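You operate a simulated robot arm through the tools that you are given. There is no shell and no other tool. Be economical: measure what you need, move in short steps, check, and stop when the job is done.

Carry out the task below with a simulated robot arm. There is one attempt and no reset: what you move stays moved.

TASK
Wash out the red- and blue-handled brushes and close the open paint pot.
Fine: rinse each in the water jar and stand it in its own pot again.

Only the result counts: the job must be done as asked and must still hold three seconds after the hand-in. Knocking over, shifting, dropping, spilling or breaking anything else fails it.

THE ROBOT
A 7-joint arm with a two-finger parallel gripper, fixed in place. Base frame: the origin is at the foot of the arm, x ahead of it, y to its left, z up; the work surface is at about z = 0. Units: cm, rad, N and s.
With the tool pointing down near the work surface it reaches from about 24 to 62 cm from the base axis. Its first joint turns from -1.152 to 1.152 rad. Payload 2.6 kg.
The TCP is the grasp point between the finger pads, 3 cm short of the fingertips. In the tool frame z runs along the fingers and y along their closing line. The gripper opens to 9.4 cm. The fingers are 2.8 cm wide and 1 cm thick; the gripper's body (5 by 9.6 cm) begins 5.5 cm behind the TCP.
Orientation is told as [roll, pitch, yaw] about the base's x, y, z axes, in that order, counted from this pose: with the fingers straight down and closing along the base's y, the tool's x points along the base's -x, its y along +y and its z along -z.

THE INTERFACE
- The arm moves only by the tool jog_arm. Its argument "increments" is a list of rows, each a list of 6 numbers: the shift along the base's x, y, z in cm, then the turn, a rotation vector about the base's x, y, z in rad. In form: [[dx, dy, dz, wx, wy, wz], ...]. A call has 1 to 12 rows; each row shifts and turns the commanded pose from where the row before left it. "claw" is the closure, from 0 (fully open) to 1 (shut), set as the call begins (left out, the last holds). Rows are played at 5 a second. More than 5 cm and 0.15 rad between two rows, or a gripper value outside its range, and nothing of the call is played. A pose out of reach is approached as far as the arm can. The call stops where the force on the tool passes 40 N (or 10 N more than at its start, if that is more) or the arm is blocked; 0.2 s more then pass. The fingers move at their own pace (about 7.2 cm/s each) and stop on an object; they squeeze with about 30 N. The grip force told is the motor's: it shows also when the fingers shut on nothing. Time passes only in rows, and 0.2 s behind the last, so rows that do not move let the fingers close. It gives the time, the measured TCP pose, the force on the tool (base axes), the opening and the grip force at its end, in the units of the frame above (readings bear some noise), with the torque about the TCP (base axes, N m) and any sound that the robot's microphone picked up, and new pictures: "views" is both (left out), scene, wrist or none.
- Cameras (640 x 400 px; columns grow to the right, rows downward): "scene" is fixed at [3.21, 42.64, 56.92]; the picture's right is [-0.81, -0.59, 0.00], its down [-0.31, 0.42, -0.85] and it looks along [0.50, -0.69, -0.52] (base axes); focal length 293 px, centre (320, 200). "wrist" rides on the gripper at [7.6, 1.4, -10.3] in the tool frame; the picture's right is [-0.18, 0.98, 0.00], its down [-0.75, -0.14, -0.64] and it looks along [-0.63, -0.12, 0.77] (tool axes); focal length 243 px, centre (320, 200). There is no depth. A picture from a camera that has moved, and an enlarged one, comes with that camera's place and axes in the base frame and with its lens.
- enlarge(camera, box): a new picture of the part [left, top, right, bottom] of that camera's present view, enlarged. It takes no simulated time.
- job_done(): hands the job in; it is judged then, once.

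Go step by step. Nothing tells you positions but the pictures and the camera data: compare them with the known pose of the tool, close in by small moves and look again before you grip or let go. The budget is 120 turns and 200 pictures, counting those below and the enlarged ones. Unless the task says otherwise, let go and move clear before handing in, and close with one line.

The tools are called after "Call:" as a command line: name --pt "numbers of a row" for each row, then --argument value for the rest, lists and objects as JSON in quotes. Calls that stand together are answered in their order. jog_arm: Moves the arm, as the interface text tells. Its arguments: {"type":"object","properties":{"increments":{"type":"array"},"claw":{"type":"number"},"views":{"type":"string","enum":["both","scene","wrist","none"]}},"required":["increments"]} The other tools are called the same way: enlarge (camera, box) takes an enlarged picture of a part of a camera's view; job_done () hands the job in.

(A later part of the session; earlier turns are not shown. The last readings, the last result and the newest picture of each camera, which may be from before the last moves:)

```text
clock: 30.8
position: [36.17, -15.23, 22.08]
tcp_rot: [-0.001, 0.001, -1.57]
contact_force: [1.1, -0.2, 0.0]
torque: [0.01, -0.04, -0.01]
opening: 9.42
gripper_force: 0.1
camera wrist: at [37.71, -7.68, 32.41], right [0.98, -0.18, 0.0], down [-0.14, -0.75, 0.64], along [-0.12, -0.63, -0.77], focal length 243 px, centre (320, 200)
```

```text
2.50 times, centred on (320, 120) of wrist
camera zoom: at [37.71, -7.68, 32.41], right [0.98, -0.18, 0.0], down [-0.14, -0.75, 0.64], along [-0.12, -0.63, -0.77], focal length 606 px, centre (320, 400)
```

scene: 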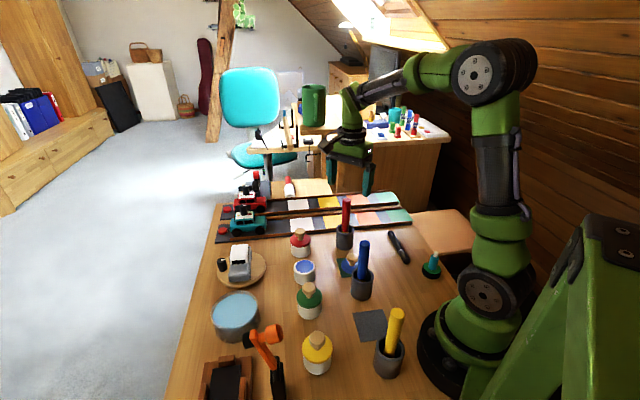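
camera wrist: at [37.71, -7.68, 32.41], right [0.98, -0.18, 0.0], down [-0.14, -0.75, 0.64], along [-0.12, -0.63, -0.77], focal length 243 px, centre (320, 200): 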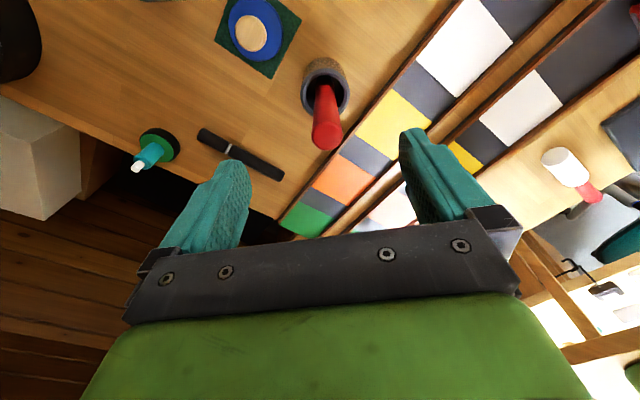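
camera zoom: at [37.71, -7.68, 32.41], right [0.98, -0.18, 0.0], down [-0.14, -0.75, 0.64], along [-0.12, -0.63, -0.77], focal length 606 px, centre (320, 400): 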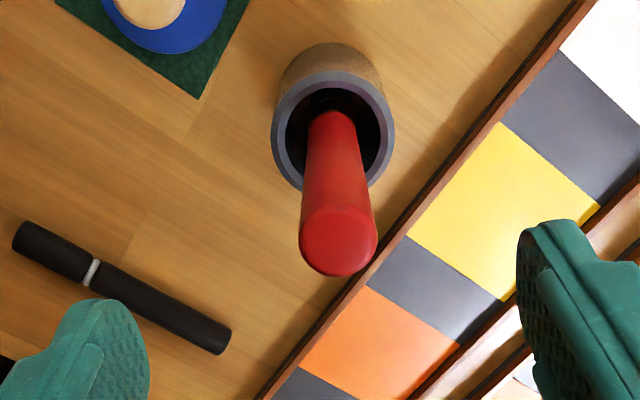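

Red top ≈(36.65,-15.3,16.2). Adjust and lower around it.

Call:
jog_arm --pt "0.45 -0.1 0 0 0 0" --pt "0 0 -2 0 0 0" --pt "0 0 -2 0 0 0" --pt "0 0 -1.8 0 0 0" --pt "0 0 0 0 0 0"

Call:
enlarge --camera "scene" --box '[290, 160, 410, 290]'

```text
clock: 32.0
position: [36.82, -15.17, 16.22]
tcp_rot: [0.0, -0.001, -1.572]
contact_force: [-0.3, 0.5, 1.3]
torque: [0.01, 0.0, -0.02]
opening: 9.41
gripper_force: 0.1
camera wrist: at [38.22, -7.58, 26.49], right [0.98, -0.18, 0.0], down [-0.14, -0.75, 0.64], along [-0.12, -0.63, -0.77], focal length 243 px, centre (320, 200)
```

scene: 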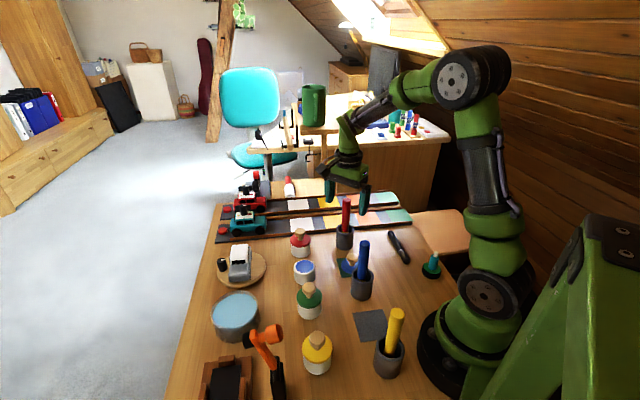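
wrist: 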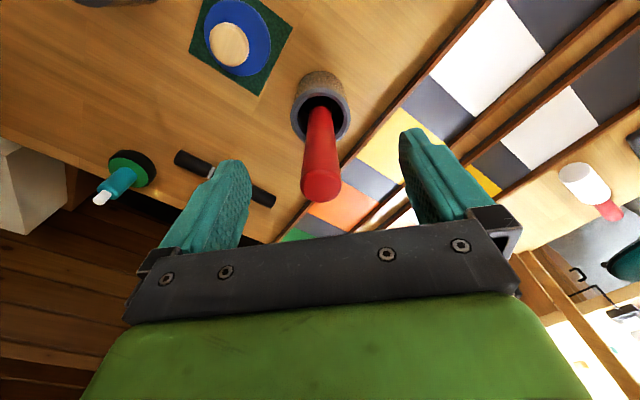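

```text
3.08 times, centred on (350, 225) of scene
camera zoom: at [3.21, 42.64, 56.92], right [-0.81, -0.59, 0.0], down [-0.31, 0.42, -0.85], along [0.5, -0.69, -0.52], focal length 900 px, centre (228, 123)
```

zoom: 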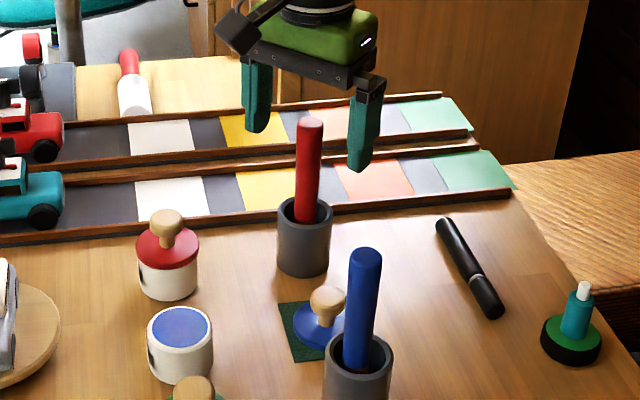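

Aligned. Lower and grip.

Call:
jog_arm --pt "0 0 -1.3 0 0 0" --pt "0 0 -1.3 0 0 0" --pt "0 0 -1.0 0 0 0" --pt "0 0 0 0 0 0" --views "none"

Call:
jog_arm --pt "0 0 0 0 0 0" --pt "0 0 0 0 0 0" --pt "0 0 0 0 0 0" --pt "0 0 0 0 0 0" --pt "0 0 0 0 0 0" --claw 1

```text
clock: 33.0
position: [36.91, -15.13, 12.67]
tcp_rot: [-0.001, -0.001, -1.571]
contact_force: [0.2, 0.5, 0.2]
torque: [0.0, -0.01, -0.02]
opening: 9.38
gripper_force: 0.1
```

```text
clock: 34.2
position: [36.82, -15.22, 12.8]
tcp_rot: [-0.001, -0.002, -1.57]
contact_force: [-0.7, -0.1, 0.3]
torque: [0.0, -0.04, 0.0]
opening: 2.15
gripper_force: 30.1
camera wrist: at [38.34, -7.57, 23.02], right [0.98, -0.18, 0.0], down [-0.14, -0.75, 0.64], along [-0.12, -0.63, -0.77], focal length 243 px, centre (320, 200)
```

scene: 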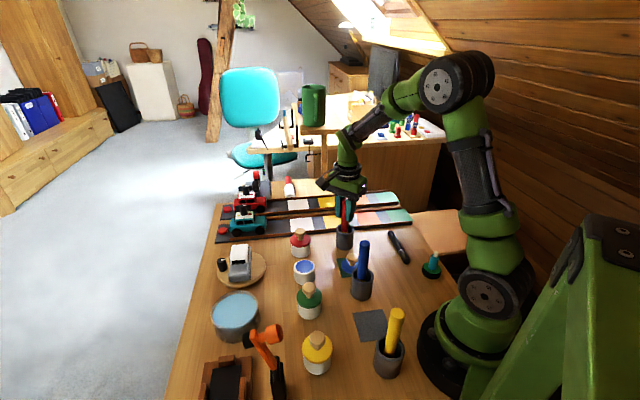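
wrist: 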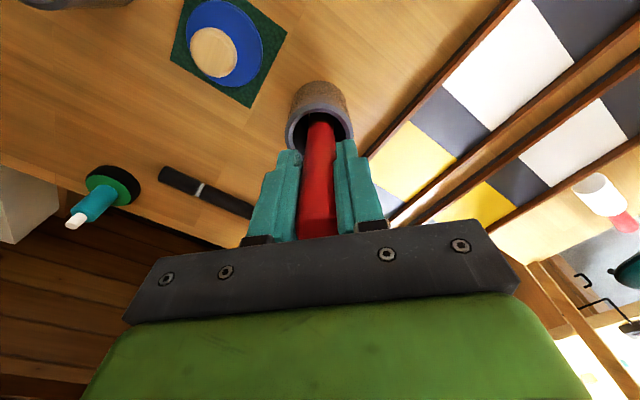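

Gripped. Lift and carry over to the jar.

Call:
jog_arm --pt "0 0 1.5 0 0 0" --pt "0 0 1.5 0 0 0" --pt "0 0 1.5 0 0 0" --pt "0 0 1.5 0 0 0" --pt "0 0 1.5 0 0 0" --pt "0 0 1.5 0 0 0" --pt "0 0 1.5 0 0 0" --pt "0 0 1.5 0 0 0" --pt "0 0 1.5 0 0 0" --pt "0 0 1.7 0 0 0" --pt "0 0 0 0 0 0" --views "scene"

Call:
jog_arm --pt "0.418 3.28 0 0 0 0" --pt "0.418 3.28 0 0 0 0" --pt "0.418 3.28 0 0 0 0" --pt "0.418 3.28 0 0 0 0" --pt "0.418 3.28 0 0 0 0" --pt "0.418 3.28 0 0 0 0" --pt "0.418 3.28 0 0 0 0" --pt "0.418 3.28 0 0 0 0" --pt "0.418 3.28 0 0 0 0" --pt "0.418 3.28 0 0 0 0" --pt "0.418 3.28 0 0 0 0" --pt "0 0 0 0 0 0"

```text
clock: 36.6
position: [36.99, -15.13, 27.85]
tcp_rot: [0.0, 0.0, -1.57]
contact_force: [-1.1, -0.9, -0.1]
torque: [0.0, -0.01, 0.0]
opening: 2.17
gripper_force: 30.0
```

scene: 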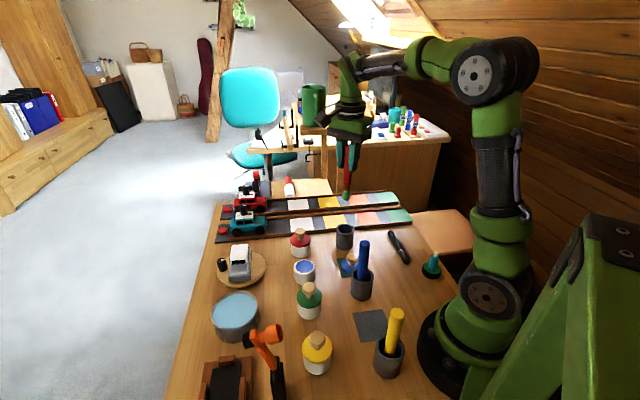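

```text
clock: 39.2
position: [41.69, 20.95, 27.87]
tcp_rot: [0.0, 0.001, -1.57]
contact_force: [1.7, -0.9, -0.4]
torque: [0.0, -0.03, 0.02]
opening: 2.15
gripper_force: 30.3
camera wrist: at [43.15, 28.58, 38.09], right [0.98, -0.18, 0.0], down [-0.14, -0.75, 0.64], along [-0.12, -0.63, -0.77], focal length 243 px, centre (320, 200)
```

scene: 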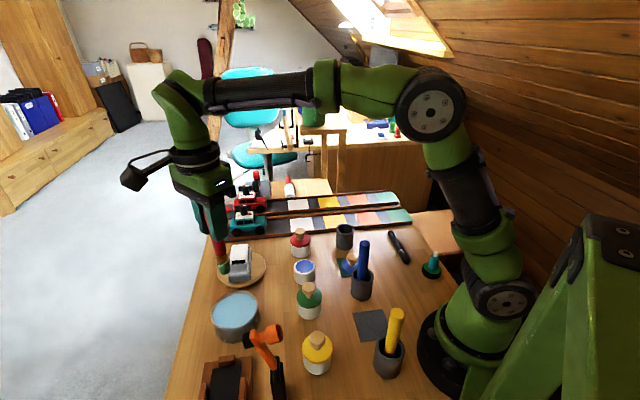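
wrist: 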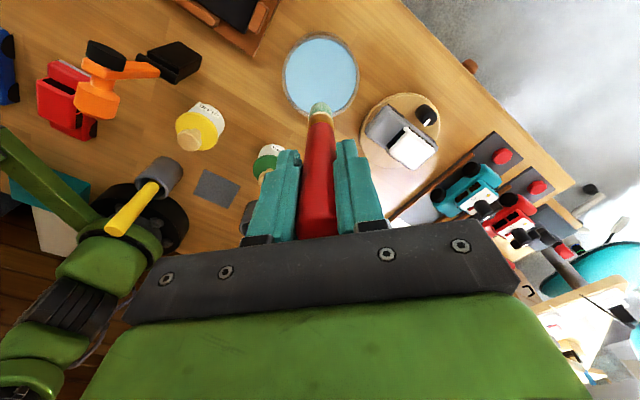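

The red-handled brush carries green paint. Lower it into the water, stopping just above the jar floor, with a swish.

Call:
jog_arm --pt "0 0 -2 0 0 0" --pt "0 0 -2 0 0 0" --pt "0 0 -2 0 0 0" --pt "0 0 -2 0 0 0" --pt "0 0 -2 0 0 0" --pt "0 0 -1.5 0 0 0" --pt "0 0 -1.4 0 0 0" --pt "0 0 0 0 0 0"

Call:
enlarge --camera "scene" --box '[180, 240, 300, 360]'

```text
clock: 41.0
position: [41.66, 21.03, 15.12]
tcp_rot: [0.004, 0.004, -1.571]
contact_force: [-3.4, -0.5, 27.0]
torque: [0.02, 0.39, -0.05]
opening: 2.2
gripper_force: 29.8
camera wrist: at [43.0, 28.56, 25.44], right [0.98, -0.18, 0.0], down [-0.14, -0.76, 0.64], along [-0.11, -0.63, -0.77], focal length 243 px, centre (320, 200)
```

scene: 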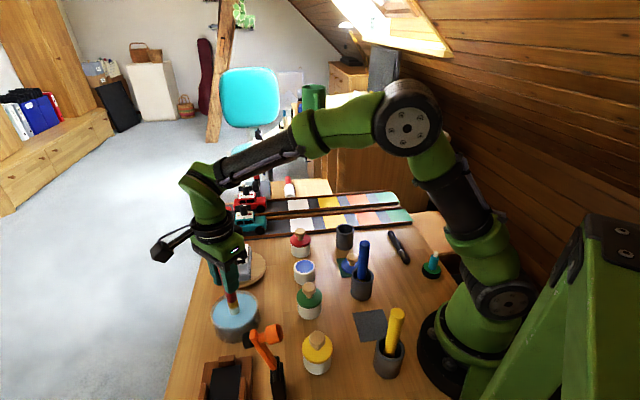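
wrist: 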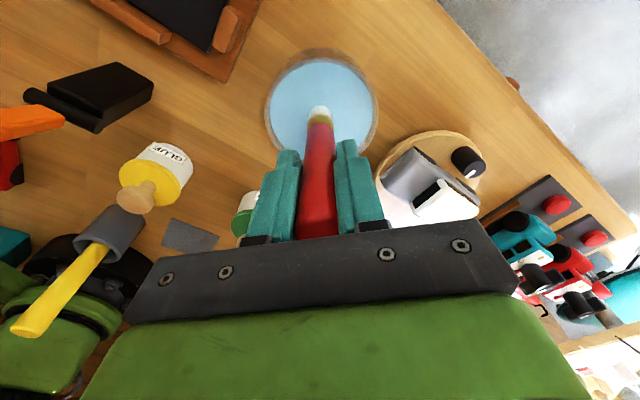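

```text
3.33 times, centred on (240, 300) of scene
camera zoom: at [3.19, 42.64, 56.92], right [-0.81, -0.59, 0.0], down [-0.31, 0.42, -0.85], along [0.5, -0.69, -0.52], focal length 975 px, centre (587, -133)
```

zoom: 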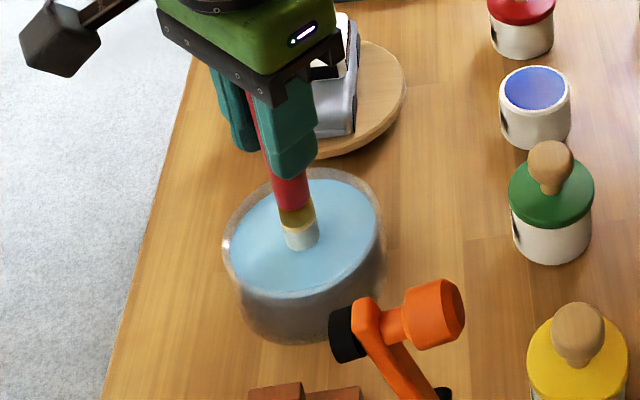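

The bristles are now white. Relieve the contact, small swish, and raise.

Call:
jog_arm --pt "0 0 0.9 0 0 0" --pt "0.7 0 0 0 0 0" --pt "-0.7 0.7 0 0 0 0" --pt "-0.7 -0.7 0 0 0 0" --pt "0.7 -0.7 0 0 0 0" --pt "0 0.7 0 0 0 0" --pt "0 0 2 0 0 0" --pt "0 0 3 0 0 0" --pt "0 0 3.5 0 0 0" --pt "0 0 3.5 0 0 0" --pt "0 0 0 0 0 0"

Call:
enlarge --camera "scene" --box '[180, 220, 300, 340]'

```text
clock: 43.4
position: [41.54, 20.9, 27.64]
tcp_rot: [0.0, 0.001, -1.571]
contact_force: [-0.5, -0.5, -0.9]
torque: [0.0, 0.0, -0.02]
opening: 2.13
gripper_force: 30.2
camera wrist: at [42.94, 28.42, 37.94], right [0.98, -0.18, 0.0], down [-0.14, -0.75, 0.64], along [-0.12, -0.63, -0.77], focal length 243 px, centre (320, 200)
```

scene: 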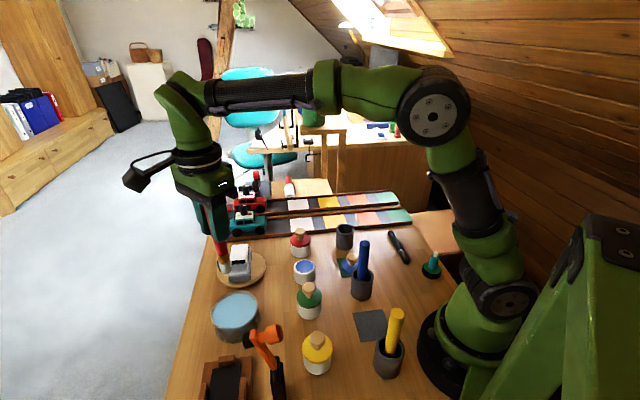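
wrist: 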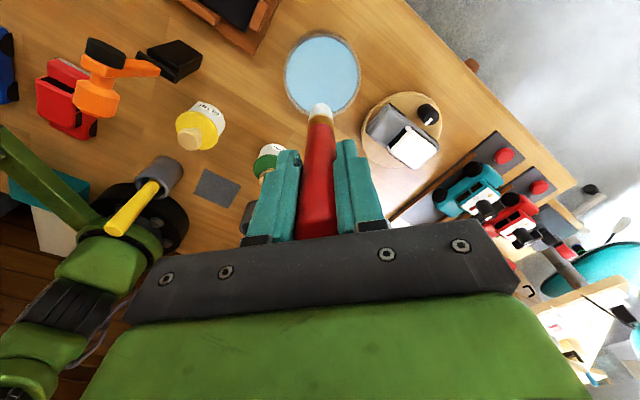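

```text
3.33 times, centred on (240, 280) of scene
camera zoom: at [3.21, 42.64, 56.92], right [-0.81, -0.59, 0.0], down [-0.31, 0.42, -0.85], along [0.5, -0.69, -0.52], focal length 975 px, centre (587, -67)
```

zoom: 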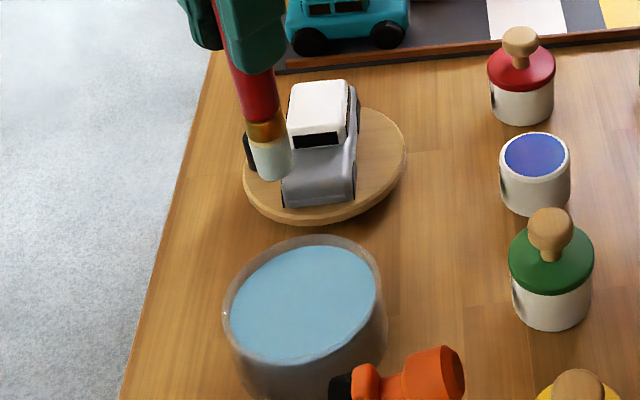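

Clean. Carry back above the red brush's pot.

Call:
jog_arm --pt "-0.418 -3.27 0 0 0 0" --pt "-0.418 -3.27 0 0 0 0" --pt "-0.418 -3.27 0 0 0 0" --pt "-0.418 -3.27 0 0 0 0" --pt "-0.418 -3.27 0 0 0 0" --pt "-0.418 -3.27 0 0 0 0" --pt "-0.418 -3.27 0 0 0 0" --pt "-0.418 -3.27 0 0 0 0" --pt "-0.418 -3.27 0 0 0 0" --pt "-0.418 -3.27 0 0 0 0" --pt "-0.418 -3.27 0 0 0 0" --pt "0 0 0 0 0 0" --views "none"

Call:
jog_arm --pt "0 0 -2 0 0 0" --pt "0 0 -2 0 0 0" --pt "0 0 -2 0 0 0" --pt "0 0 -2 0 0 0" --pt "0 0 0 0 0 0" --pt "0 0 0 0 0 0"

Call:
enlarge --camera "scene" --box '[290, 160, 410, 290]'

Call:
enlarge --camera "wrist" --box '[240, 40, 400, 200]'

```text
clock: 46.0
position: [37.01, -15.12, 27.74]
tcp_rot: [0.0, -0.001, -1.571]
contact_force: [0.7, 0.3, -0.5]
torque: [-0.01, 0.01, 0.0]
opening: 2.13
gripper_force: 29.9
```

```text
clock: 47.4
position: [37.0, -15.12, 19.76]
tcp_rot: [0.0, 0.0, -1.573]
contact_force: [-0.4, 0.2, -1.1]
torque: [0.0, 0.0, 0.01]
opening: 2.15
gripper_force: 29.7
camera wrist: at [38.44, -7.56, 30.0], right [0.98, -0.18, 0.0], down [-0.14, -0.75, 0.64], along [-0.12, -0.63, -0.77], focal length 243 px, centre (320, 200)
```

scene: 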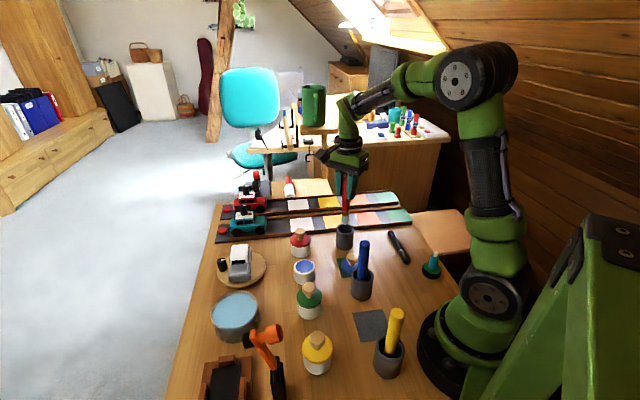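
wrist: 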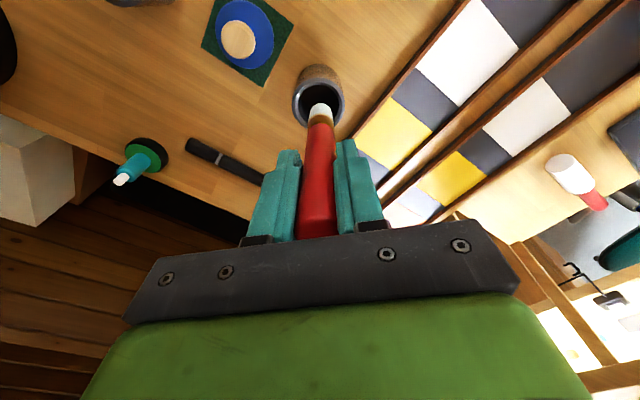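

```text
3.08 times, centred on (350, 225) of scene
camera zoom: at [3.21, 42.64, 56.92], right [-0.81, -0.59, 0.0], down [-0.31, 0.42, -0.85], along [0.5, -0.69, -0.52], focal length 900 px, centre (228, 123)
```

zoom: 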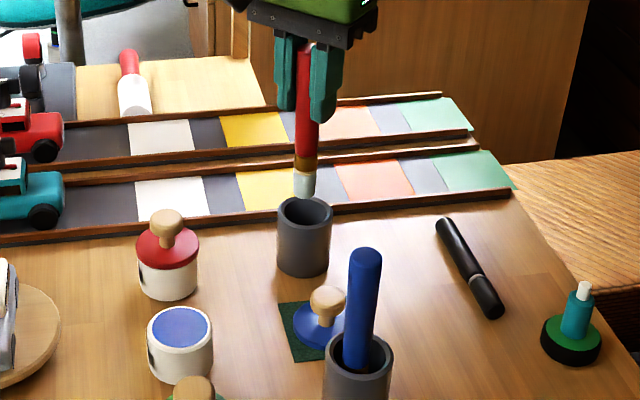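

```text
2.50 times, centred on (320, 120) of wrist
camera zoom: at [38.44, -7.56, 30.0], right [0.98, -0.18, 0.0], down [-0.14, -0.75, 0.64], along [-0.12, -0.63, -0.77], focal length 606 px, centre (320, 400)
```

zoom: 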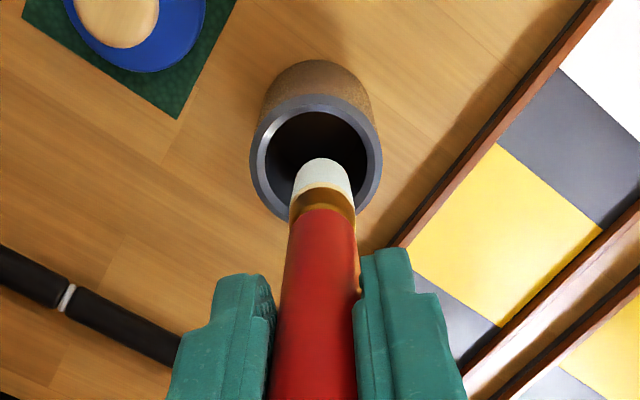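

Pot centre ≈(36.7,-14.9). Nudge and lower.

Call:
jog_arm --pt "-0.2 0.2 -1.5 0 0 0" --pt "0 0 -1.5 0 0 0" --pt "0 0 -1.2 0 0 0" --pt "0 0 0 0 0 0"

Call:
enlarge --camera "wrist" --box '[240, 40, 400, 200]'

Call:
enlarge --camera "scene" --box '[290, 160, 410, 290]'

```text
clock: 48.4
position: [36.79, -14.96, 15.52]
tcp_rot: [0.001, 0.0, -1.57]
contact_force: [0.1, -0.2, -0.3]
torque: [0.0, 0.03, -0.01]
opening: 2.14
gripper_force: 29.9
camera wrist: at [38.29, -7.3, 25.88], right [0.98, -0.18, 0.0], down [-0.14, -0.75, 0.64], along [-0.12, -0.63, -0.77], focal length 243 px, centre (320, 200)
```

scene: 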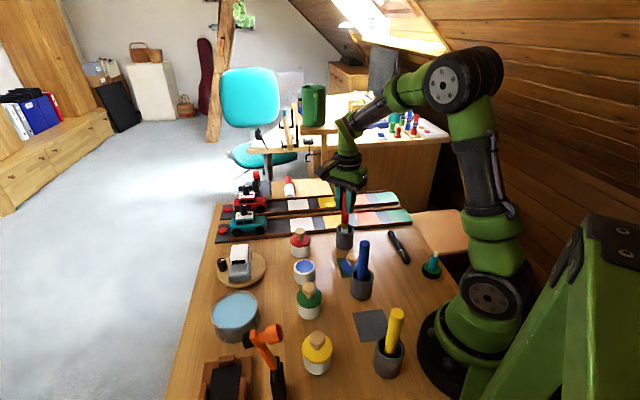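
wrist: 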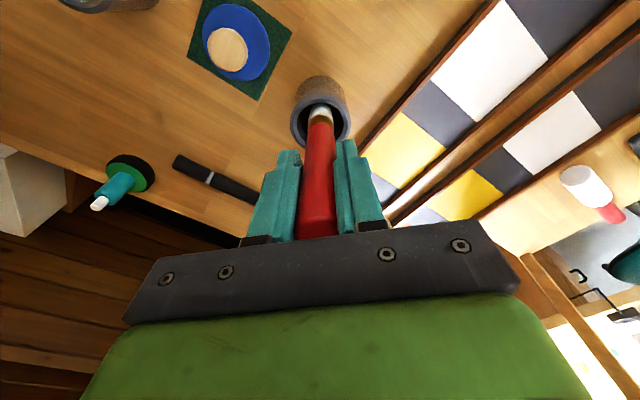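

```text
2.50 times, centred on (320, 120) of wrist
camera zoom: at [38.29, -7.3, 25.88], right [0.98, -0.18, 0.0], down [-0.14, -0.75, 0.64], along [-0.12, -0.63, -0.77], focal length 606 px, centre (320, 400)
```

zoom: 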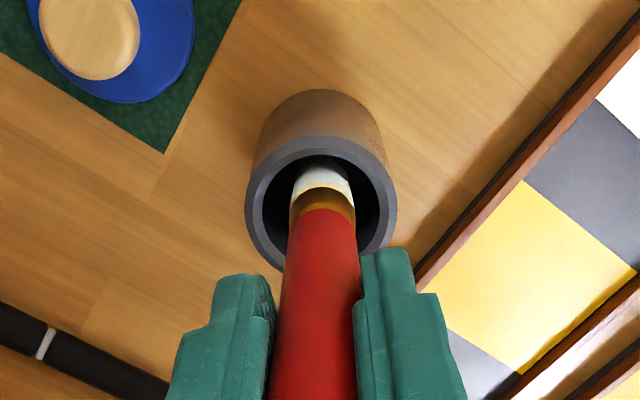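

```text
3.08 times, centred on (350, 225) of scene
camera zoom: at [3.21, 42.64, 56.92], right [-0.81, -0.59, 0.0], down [-0.31, 0.42, -0.85], along [0.5, -0.69, -0.52], focal length 900 px, centre (228, 123)
```

zoom: 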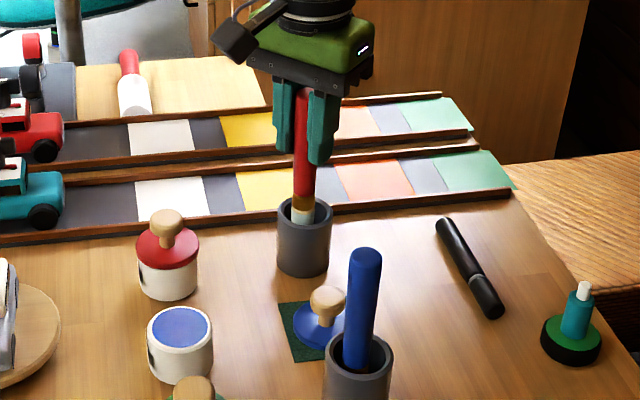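

Inside the pot. Lower gently until it rests.

Call:
jog_arm --pt "0 0 -1.3 0 0 0" --pt "0 0 -1.0 0 0 0" --pt "0 0 -0.3 0 0 0" --pt "0 0 0 0 0 0" --views "none"

Call:
jog_arm --pt "0 0 -0.25 0 0 0" --pt "0 0 0 0 0 0" --views "none"

Call:
jog_arm --pt "0 0 -0.25 0 0 0" --pt "0 0 0 0 0 0" --views "none"

```text
clock: 49.4
position: [36.72, -14.95, 13.18]
tcp_rot: [0.0, 0.0, -1.572]
contact_force: [-0.3, 0.9, -0.2]
torque: [0.02, -0.03, 0.01]
opening: 2.19
gripper_force: 30.5
```

```text
clock: 50.0
position: [36.62, -14.97, 12.89]
tcp_rot: [0.0, -0.001, -1.571]
contact_force: [-0.3, -0.7, -0.9]
torque: [0.0, 0.0, 0.01]
opening: 2.15
gripper_force: 30.1
```

```text
clock: 50.6
position: [36.6, -14.82, 12.6]
tcp_rot: [0.0, -0.002, -1.57]
contact_force: [-0.1, 0.2, -0.6]
torque: [-0.06, -0.02, 0.0]
opening: 2.13
gripper_force: 30.6
```

Call:
jog_arm --pt "0 0 -0.25 0 0 0" --pt "0 0 0 0 0 0" --views "none"

Call:
jog_arm --pt "0 0 -0.25 0 0 0" --pt "0 0 0 0 0 0" --views "none"

Call:
jog_arm --pt "0 0 -0.2 0 0 0" --pt "0 0 0 0 0 0" --views "none"

```text
clock: 51.2
position: [36.58, -14.91, 12.46]
tcp_rot: [0.004, -0.001, -1.57]
contact_force: [-4.3, 0.6, 21.0]
torque: [0.16, 0.49, -0.02]
opening: 2.16
gripper_force: 29.7
```

```text
clock: 51.8
position: [36.75, -14.88, 12.24]
tcp_rot: [0.003, -0.002, -1.571]
contact_force: [-3.1, -2.1, 26.6]
torque: [-0.28, 0.35, -0.06]
opening: 2.19
gripper_force: 29.7
```

```text
clock: 52.4
position: [36.82, -14.81, 11.87]
tcp_rot: [0.002, -0.001, -1.572]
contact_force: [-1.3, -0.5, 27.2]
torque: [-0.13, 0.13, -0.04]
opening: 2.15
gripper_force: 30.1
```

It rests on the floor (slid slightly in the grip). Relieve, release, and rise.

Call:
jog_arm --pt "0 0 0.2 0 0 0" --pt "0 0 0 0 0 0" --views "none"

Call:
jog_arm --pt "0 0 0 0 0 0" --pt "0 0 0 0 0 0" --pt "0 0 0 0 0 0" --pt "0 0 2 0 0 0" --pt "0 0 2.5 0 0 0" --pt "0 0 3 0 0 0" --pt "0 0 3 0 0 0" --pt "0 0 0 0 0 0" --claw 0.3

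Call:
enlarge --camera "scene" --box '[290, 160, 410, 290]'

```text
clock: 53.0
position: [36.69, -14.8, 11.92]
tcp_rot: [-0.005, 0.003, -1.571]
contact_force: [0.6, -0.2, 1.3]
torque: [-0.04, -0.06, 0.01]
opening: 2.15
gripper_force: 29.8
```

```text
clock: 54.8
position: [36.69, -15.07, 22.66]
tcp_rot: [-0.001, 0.0, -1.572]
contact_force: [0.3, 0.1, -0.2]
torque: [-0.01, -0.01, 0.0]
opening: 6.58
gripper_force: 0.2
camera wrist: at [38.08, -7.47, 32.87], right [0.98, -0.18, 0.0], down [-0.14, -0.75, 0.64], along [-0.12, -0.63, -0.77], focal length 243 px, centre (320, 200)
```

scene: 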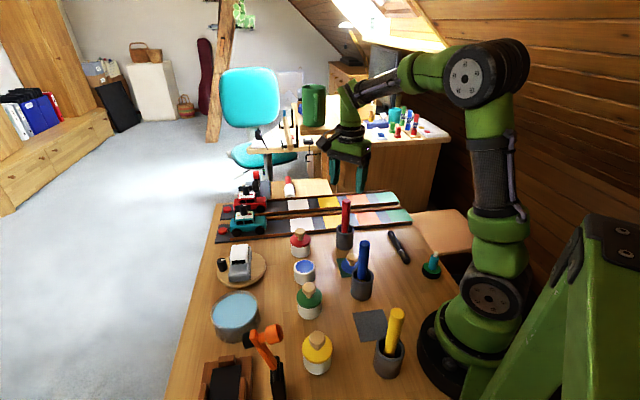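
wrist: 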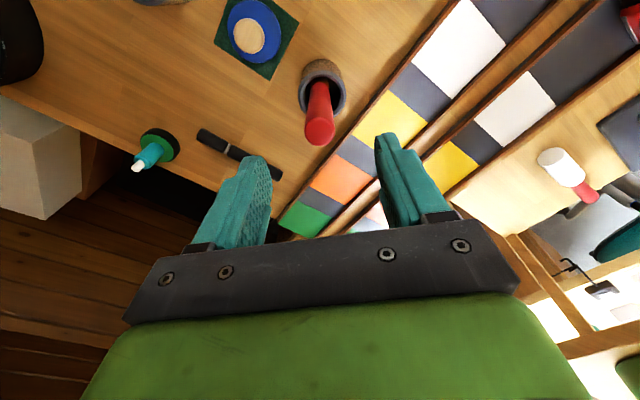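

```text
3.08 times, centred on (350, 225) of scene
camera zoom: at [3.21, 42.64, 56.92], right [-0.81, -0.59, 0.0], down [-0.31, 0.42, -0.85], along [0.5, -0.69, -0.52], focal length 900 px, centre (228, 123)
```

zoom: 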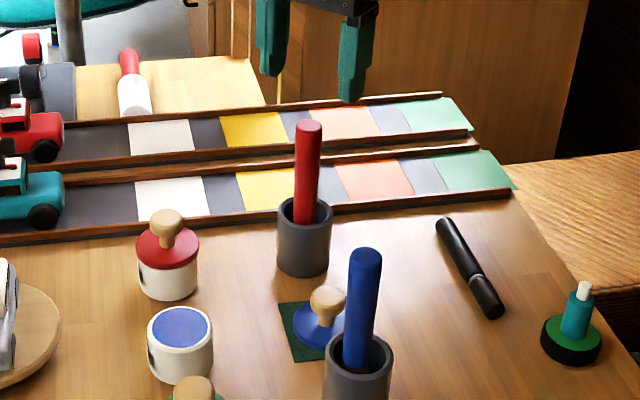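

Both brushes are done. Next the blue lid at about (30.4,-9): hover above it with this same yaw, which keeps clear of both brushes.

Call:
jog_arm --pt "-2.1 2.0 0 0 0 0" --pt "-2.1 2.0 0 0 0 0" --pt "-2.1 2.0 0 0 0 0" --pt "0 0 -2.5 0 0 0" --pt "0 0 -2.5 0 0 0" --pt "0 0 0 0 0 0" --claw 0.45

Call:
enlarge --camera "wrist" --box '[240, 20, 400, 180]'

Call:
enlarge --camera "scene" --box '[280, 220, 390, 320]'

```text
clock: 56.2
position: [30.42, -9.14, 17.44]
tcp_rot: [0.0, -0.001, -1.571]
contact_force: [0.5, 0.1, -0.2]
torque: [0.01, 0.0, -0.02]
opening: 5.18
gripper_force: 0.0
camera wrist: at [31.9, -1.44, 27.7], right [0.98, -0.18, 0.0], down [-0.14, -0.75, 0.64], along [-0.12, -0.63, -0.77], focal length 243 px, centre (320, 200)
```

scene: 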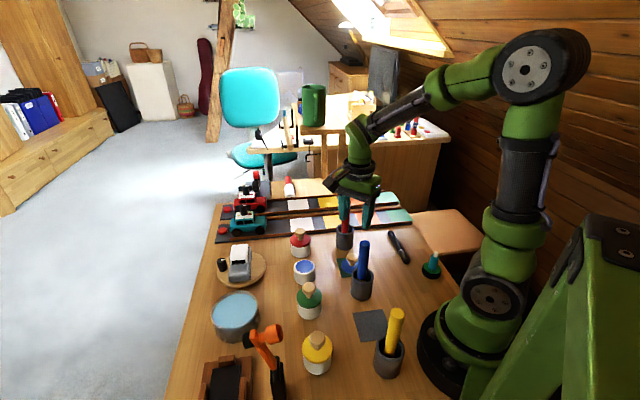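
wrist: 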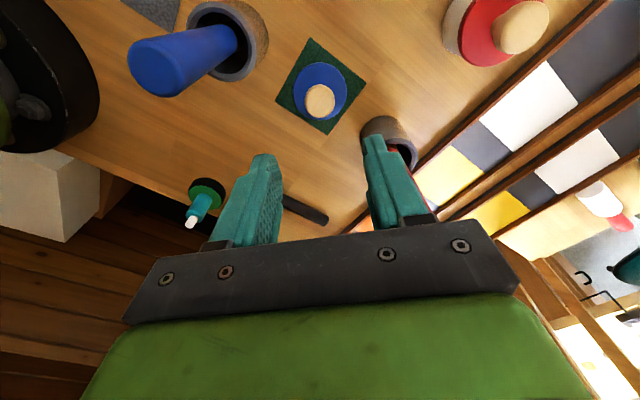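

```text
2.50 times, centred on (320, 100) of wrist
camera zoom: at [31.9, -1.44, 27.7], right [0.98, -0.18, 0.0], down [-0.14, -0.75, 0.64], along [-0.12, -0.63, -0.77], focal length 606 px, centre (320, 450)
```

zoom: 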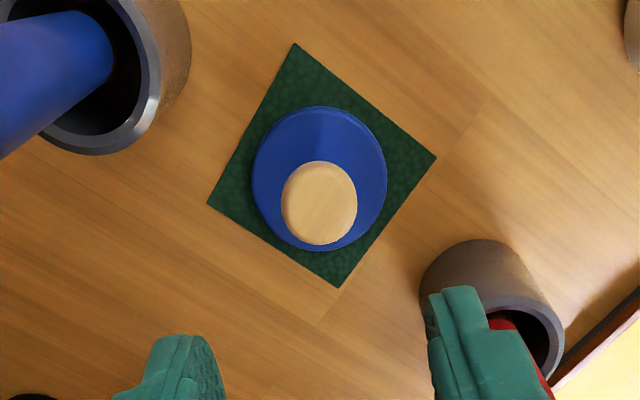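

```text
4.00 times, centred on (335, 270) of scene
camera zoom: at [3.21, 42.64, 56.92], right [-0.81, -0.59, 0.0], down [-0.31, 0.42, -0.85], along [0.5, -0.69, -0.52], focal length 1170 px, centre (260, -80)
```

zoom: 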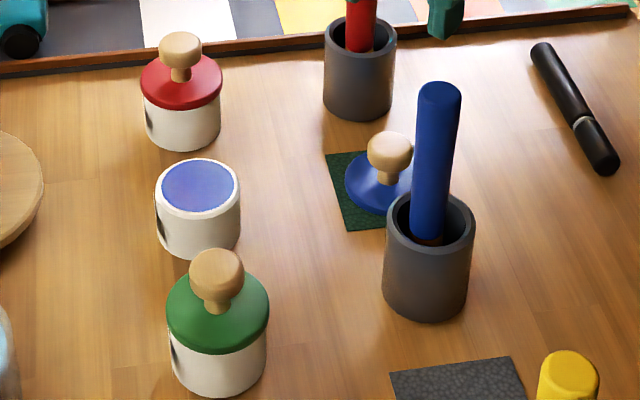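

Lid centre ≈(30.5,-8.9), knob about 2.9 cm wide at z≈3.9. Lower to just above the knob and check.

Call:
jog_arm --pt "0.05 0.25 -2.5 0 0 0" --pt "0 0 -2.5 0 0 0" --pt "0 0 -2.5 0 0 0" --pt "0 0 -1.5 0 0 0" --pt "0 0 0 0 0 0" --claw 0.35

Call:
enlarge --camera "scene" --box '[280, 200, 400, 310]'

Call:
enlarge --camera "wrist" --box '[220, 60, 420, 240]'

```text
clock: 57.4
position: [30.4, -8.56, 8.52]
tcp_rot: [0.0, 0.0, -1.57]
contact_force: [-0.6, 0.1, -0.2]
torque: [-0.01, -0.04, 0.02]
opening: 6.1
gripper_force: 0.0
camera wrist: at [31.95, -0.99, 18.87], right [0.98, -0.18, 0.0], down [-0.14, -0.75, 0.64], along [-0.12, -0.63, -0.77], focal length 243 px, centre (320, 200)
```

scene: 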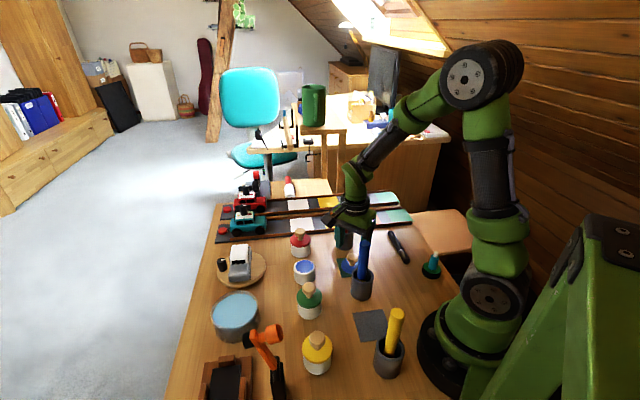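
wrist: 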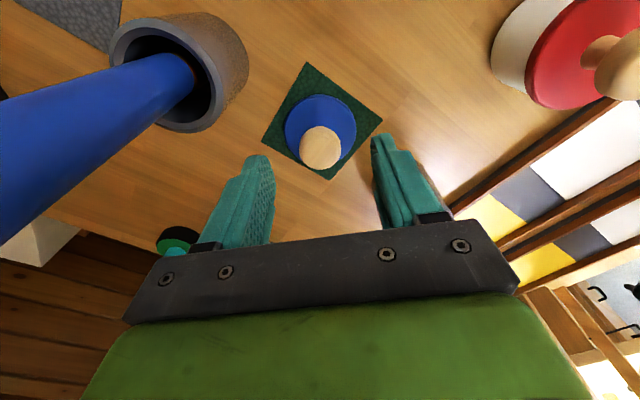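

```text
3.64 times, centred on (340, 255) of scene
camera zoom: at [3.21, 42.64, 56.92], right [-0.81, -0.59, 0.0], down [-0.31, 0.42, -0.85], along [0.5, -0.69, -0.52], focal length 1064 px, centre (247, 0)
```

zoom: 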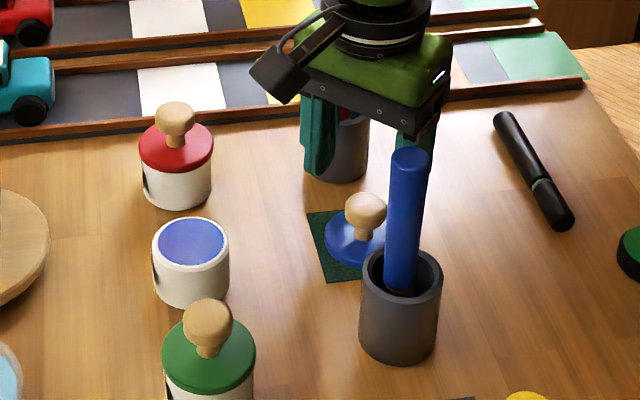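

```text
2.22 times, centred on (320, 150) of wrist
camera zoom: at [31.95, -0.99, 18.87], right [0.98, -0.18, 0.0], down [-0.14, -0.75, 0.64], along [-0.12, -0.63, -0.77], focal length 539 px, centre (320, 311)
```

zoom: 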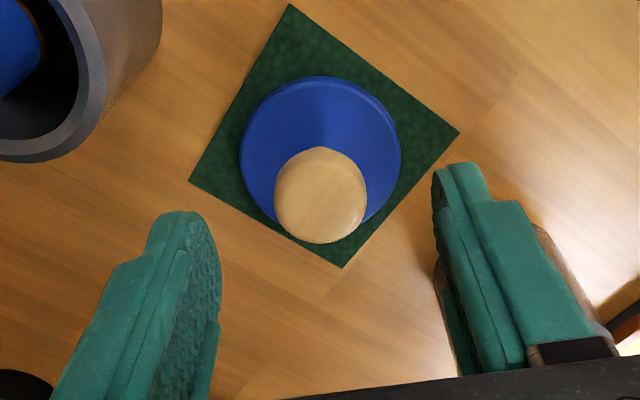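

Well centred (lid ≈(30.55,-8.65)). Lower over the knob and grip.

Call:
jog_arm --pt "0.08 -0.08 -1.3 0 0 0" --pt "0 0 -1.3 0 0 0" --pt "0 0 -1.0 0 0 0" --pt "0 0 0 0 0 0"

Call:
enlarge --camera "wrist" --box '[220, 60, 420, 240]'

```text
clock: 58.4
position: [30.86, -8.76, 5.09]
tcp_rot: [-0.001, 0.0, -1.57]
contact_force: [0.4, -0.4, 0.1]
torque: [0.0, -0.01, 0.02]
opening: 6.14
gripper_force: 0.1
camera wrist: at [32.2, -1.14, 15.3], right [0.98, -0.18, 0.0], down [-0.14, -0.75, 0.64], along [-0.12, -0.63, -0.77], focal length 243 px, centre (320, 200)
```

scene: 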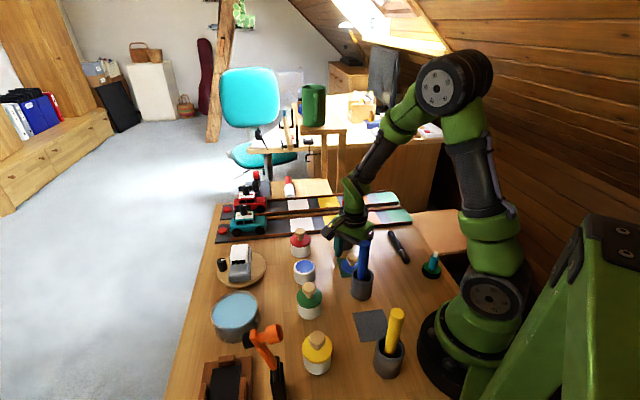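
wrist: 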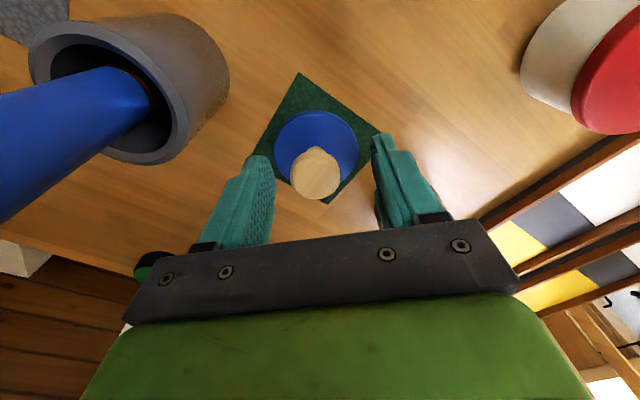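

```text
2.22 times, centred on (320, 150) of wrist
camera zoom: at [32.2, -1.14, 15.3], right [0.98, -0.18, 0.0], down [-0.14, -0.75, 0.64], along [-0.12, -0.63, -0.77], focal length 539 px, centre (320, 311)
```

zoom: 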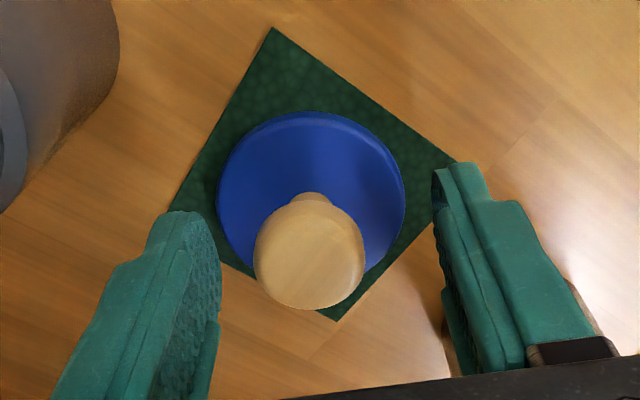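

Small nudge to centre, then close.

Call:
jog_arm --pt "-0.22 0.15 -0.1 0 0 0" --pt "0 0 0 0 0 0" --views "none"

Call:
jog_arm --pt "0 0 0 0 0 0" --pt "0 0 0 0 0 0" --pt "0 0 0 0 0 0" --pt "0 0 0 0 0 0" --claw 1

Call:
enlarge --camera "wrist" --box '[220, 60, 420, 240]'

```text
clock: 59.0
position: [30.48, -8.54, 4.87]
tcp_rot: [0.0, 0.0, -1.572]
contact_force: [-0.1, 0.5, 0.0]
torque: [0.04, 0.0, -0.01]
opening: 6.11
gripper_force: 0.1
```

```text
clock: 60.0
position: [30.63, -8.58, 5.01]
tcp_rot: [0.0, 0.0, -1.57]
contact_force: [-0.2, -0.2, 0.8]
torque: [0.01, 0.02, 0.02]
opening: 2.76
gripper_force: 29.6
camera wrist: at [31.9, -0.97, 15.19], right [0.98, -0.18, 0.0], down [-0.14, -0.75, 0.64], along [-0.12, -0.63, -0.77], focal length 243 px, centre (320, 200)
```

scene: 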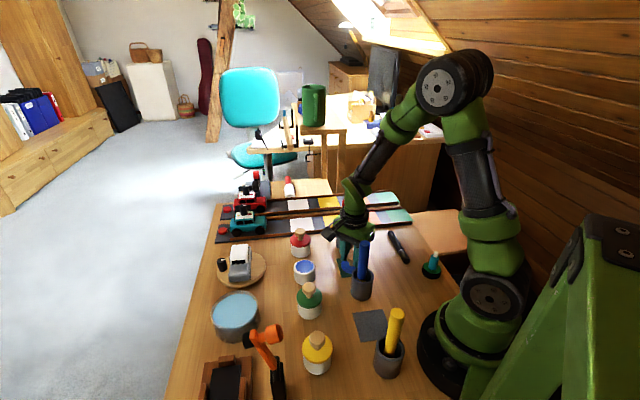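
wrist: 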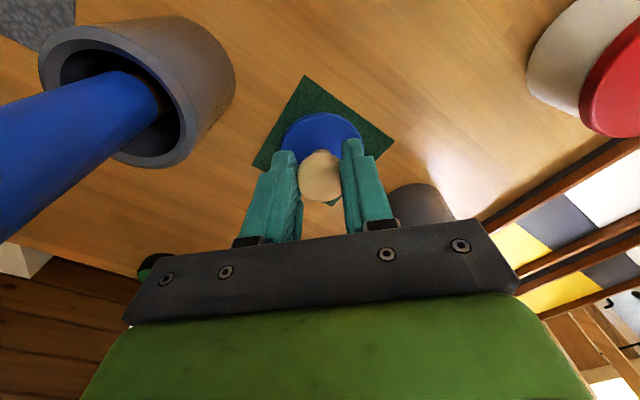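

```text
2.22 times, centred on (320, 150) of wrist
camera zoom: at [31.9, -0.97, 15.19], right [0.98, -0.18, 0.0], down [-0.14, -0.75, 0.64], along [-0.12, -0.63, -0.77], focal length 539 px, centre (320, 311)
```

zoom: 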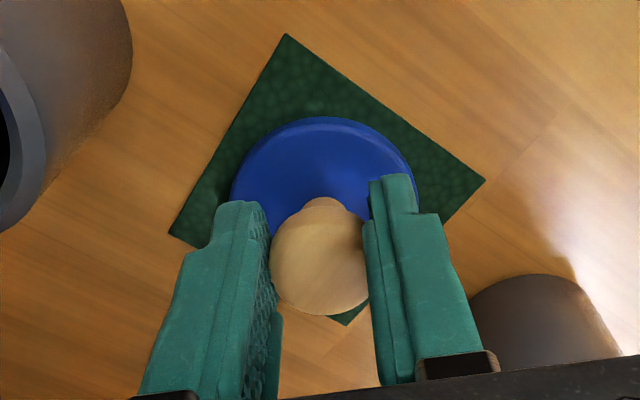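

Knob gripped. Lift straight up and see how the lid hangs.

Call:
jog_arm --pt "0 0 1.0 0 0 0" --pt "0 0 2 0 0 0" --pt "0 0 2 0 0 0" --pt "0 0 2 0 0 0" --pt "0 0 2 0 0 0" --pt "0 0 2 0 0 0" --pt "0 0 2 0 0 0" --pt "0 0 0 0 0 0" --views "none"

Call:
jog_arm --pt "1.42 2.02 0 0 0 0" --pt "1.42 2.02 0 0 0 0" --pt "1.42 2.02 0 0 0 0" --pt "1.42 2.02 0 0 0 0" --pt "1.42 2.02 0 0 0 0" --pt "0 0 0 0 0 0" --pt "0 0 0 0 0 0"

Call:
enlarge --camera "wrist" --box '[220, 20, 420, 200]'

Call:
enlarge --camera "scene" --box '[250, 180, 370, 300]'

```text
clock: 61.8
position: [30.42, -8.74, 17.86]
tcp_rot: [0.001, -0.001, -1.57]
contact_force: [-0.2, -0.3, -1.1]
torque: [0.02, -0.01, -0.02]
opening: 0.0
gripper_force: 30.0
```

```text
clock: 63.4
position: [37.67, 1.68, 17.96]
tcp_rot: [0.0, 0.002, -1.572]
contact_force: [0.8, -0.5, -1.1]
torque: [0.02, -0.03, 0.03]
opening: 0.0
gripper_force: 30.0
camera wrist: at [39.05, 9.29, 28.3], right [0.98, -0.18, 0.0], down [-0.14, -0.75, 0.64], along [-0.12, -0.63, -0.77], focal length 243 px, centre (320, 200)
```

scene: 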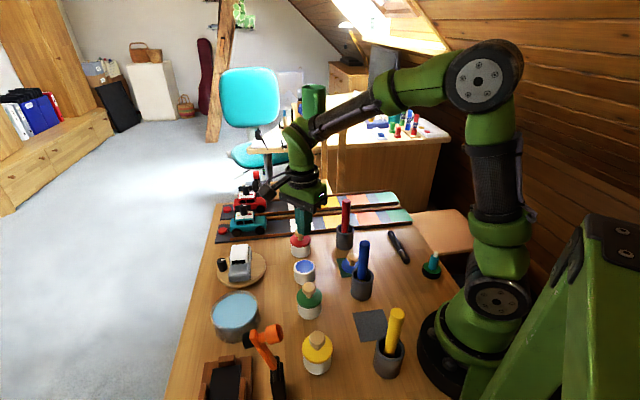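
wrist: 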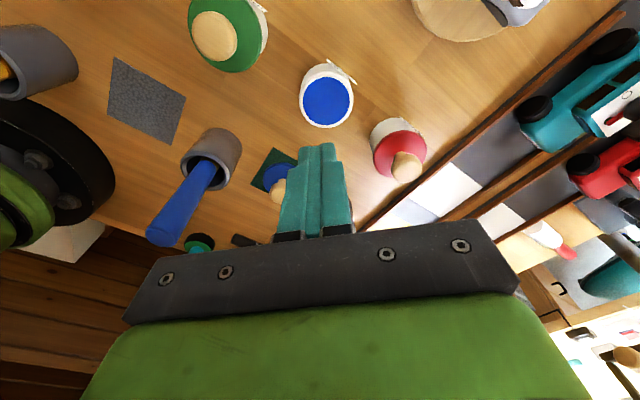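

```text
2.22 times, centred on (320, 110) of wrist
camera zoom: at [39.05, 9.29, 28.3], right [0.98, -0.18, 0.0], down [-0.14, -0.75, 0.64], along [-0.12, -0.63, -0.77], focal length 539 px, centre (320, 400)
```

zoom: 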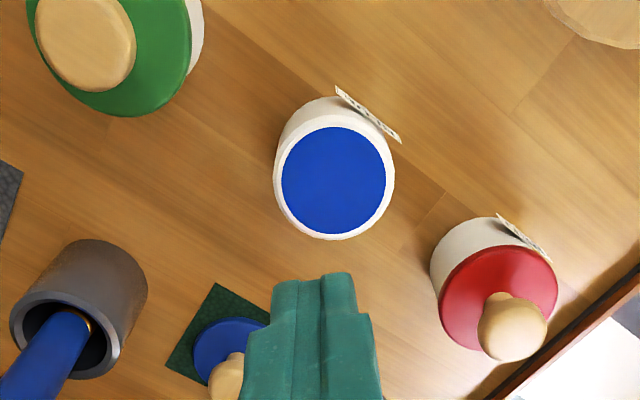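

```text
3.33 times, centred on (310, 240) of scene
camera zoom: at [3.21, 42.64, 56.92], right [-0.81, -0.59, 0.0], down [-0.31, 0.42, -0.85], along [0.5, -0.69, -0.52], focal length 975 px, centre (353, 67)
```

zoom: 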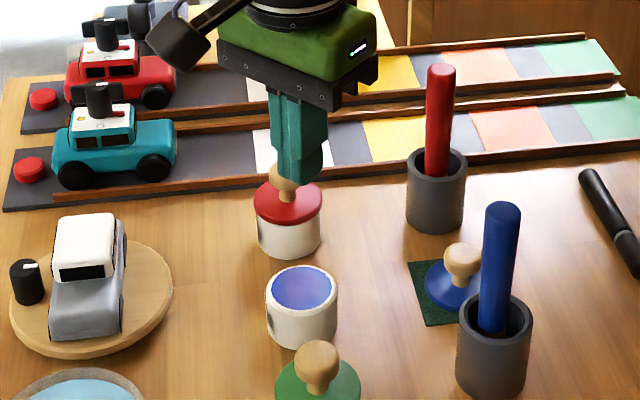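

The lid slipped from the grip right away (I held only the top of the knob); it is still on its mat. I'll go back and grip lower, below the knob's widest part.

Call:
jog_arm --pt "-1.42 -2.03 0 0 0 0" --pt "-1.42 -2.03 0 0 0 0" --pt "-1.42 -2.03 0 0 0 0" --pt "-1.42 -2.03 0 0 0 0" --pt "-1.42 -2.03 0 0 0 0" --pt "0 0 -3 0 0 0" --pt "0 0 -3 0 0 0" --pt "0 0 -3 0 0 0" --pt "0 0 0 0 0 0" --claw 0.35

Call:
enlarge --camera "wrist" --box '[220, 60, 420, 240]'

Call:
enlarge --camera "scene" --box '[310, 230, 380, 300]'

```text
clock: 65.4
position: [30.37, -8.68, 8.88]
tcp_rot: [0.0, 0.0, -1.569]
contact_force: [-0.1, -0.3, -1.0]
torque: [-0.01, -0.02, -0.03]
opening: 6.11
gripper_force: 0.1
camera wrist: at [31.85, -1.07, 19.06], right [0.98, -0.18, 0.0], down [-0.14, -0.75, 0.64], along [-0.12, -0.63, -0.77], focal length 243 px, centre (320, 200)
```

scene: 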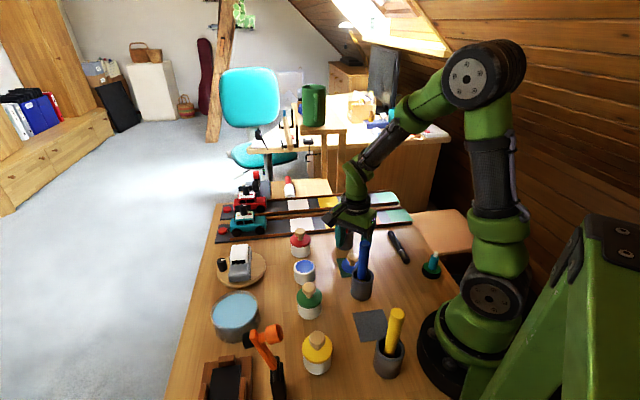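
wrist: 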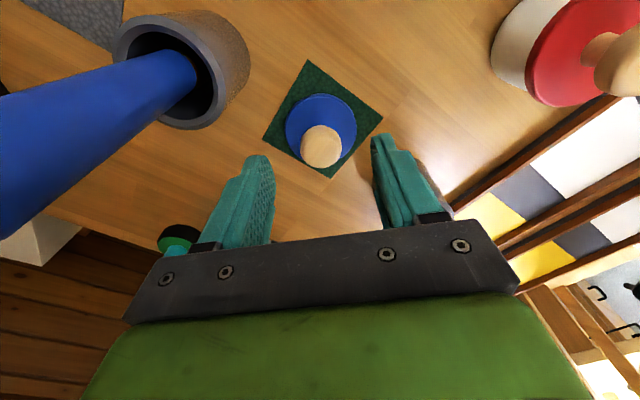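

```text
2.22 times, centred on (320, 150) of wrist
camera zoom: at [31.85, -1.07, 19.06], right [0.98, -0.18, 0.0], down [-0.14, -0.75, 0.64], along [-0.12, -0.63, -0.77], focal length 539 px, centre (320, 311)
```

zoom: 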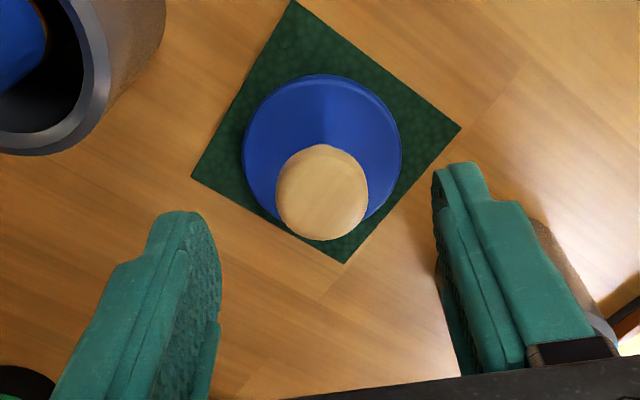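

```text
5.71 times, centred on (345, 265) of scene
camera zoom: at [3.21, 42.64, 56.92], right [-0.81, -0.59, 0.0], down [-0.31, 0.42, -0.85], along [0.5, -0.69, -0.52], focal length 1672 px, centre (177, -171)
```

zoom: 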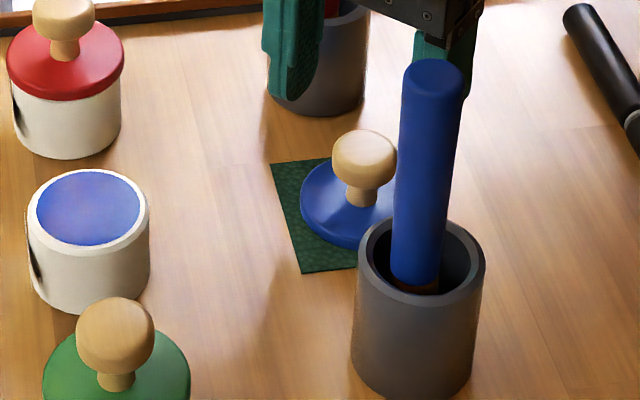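

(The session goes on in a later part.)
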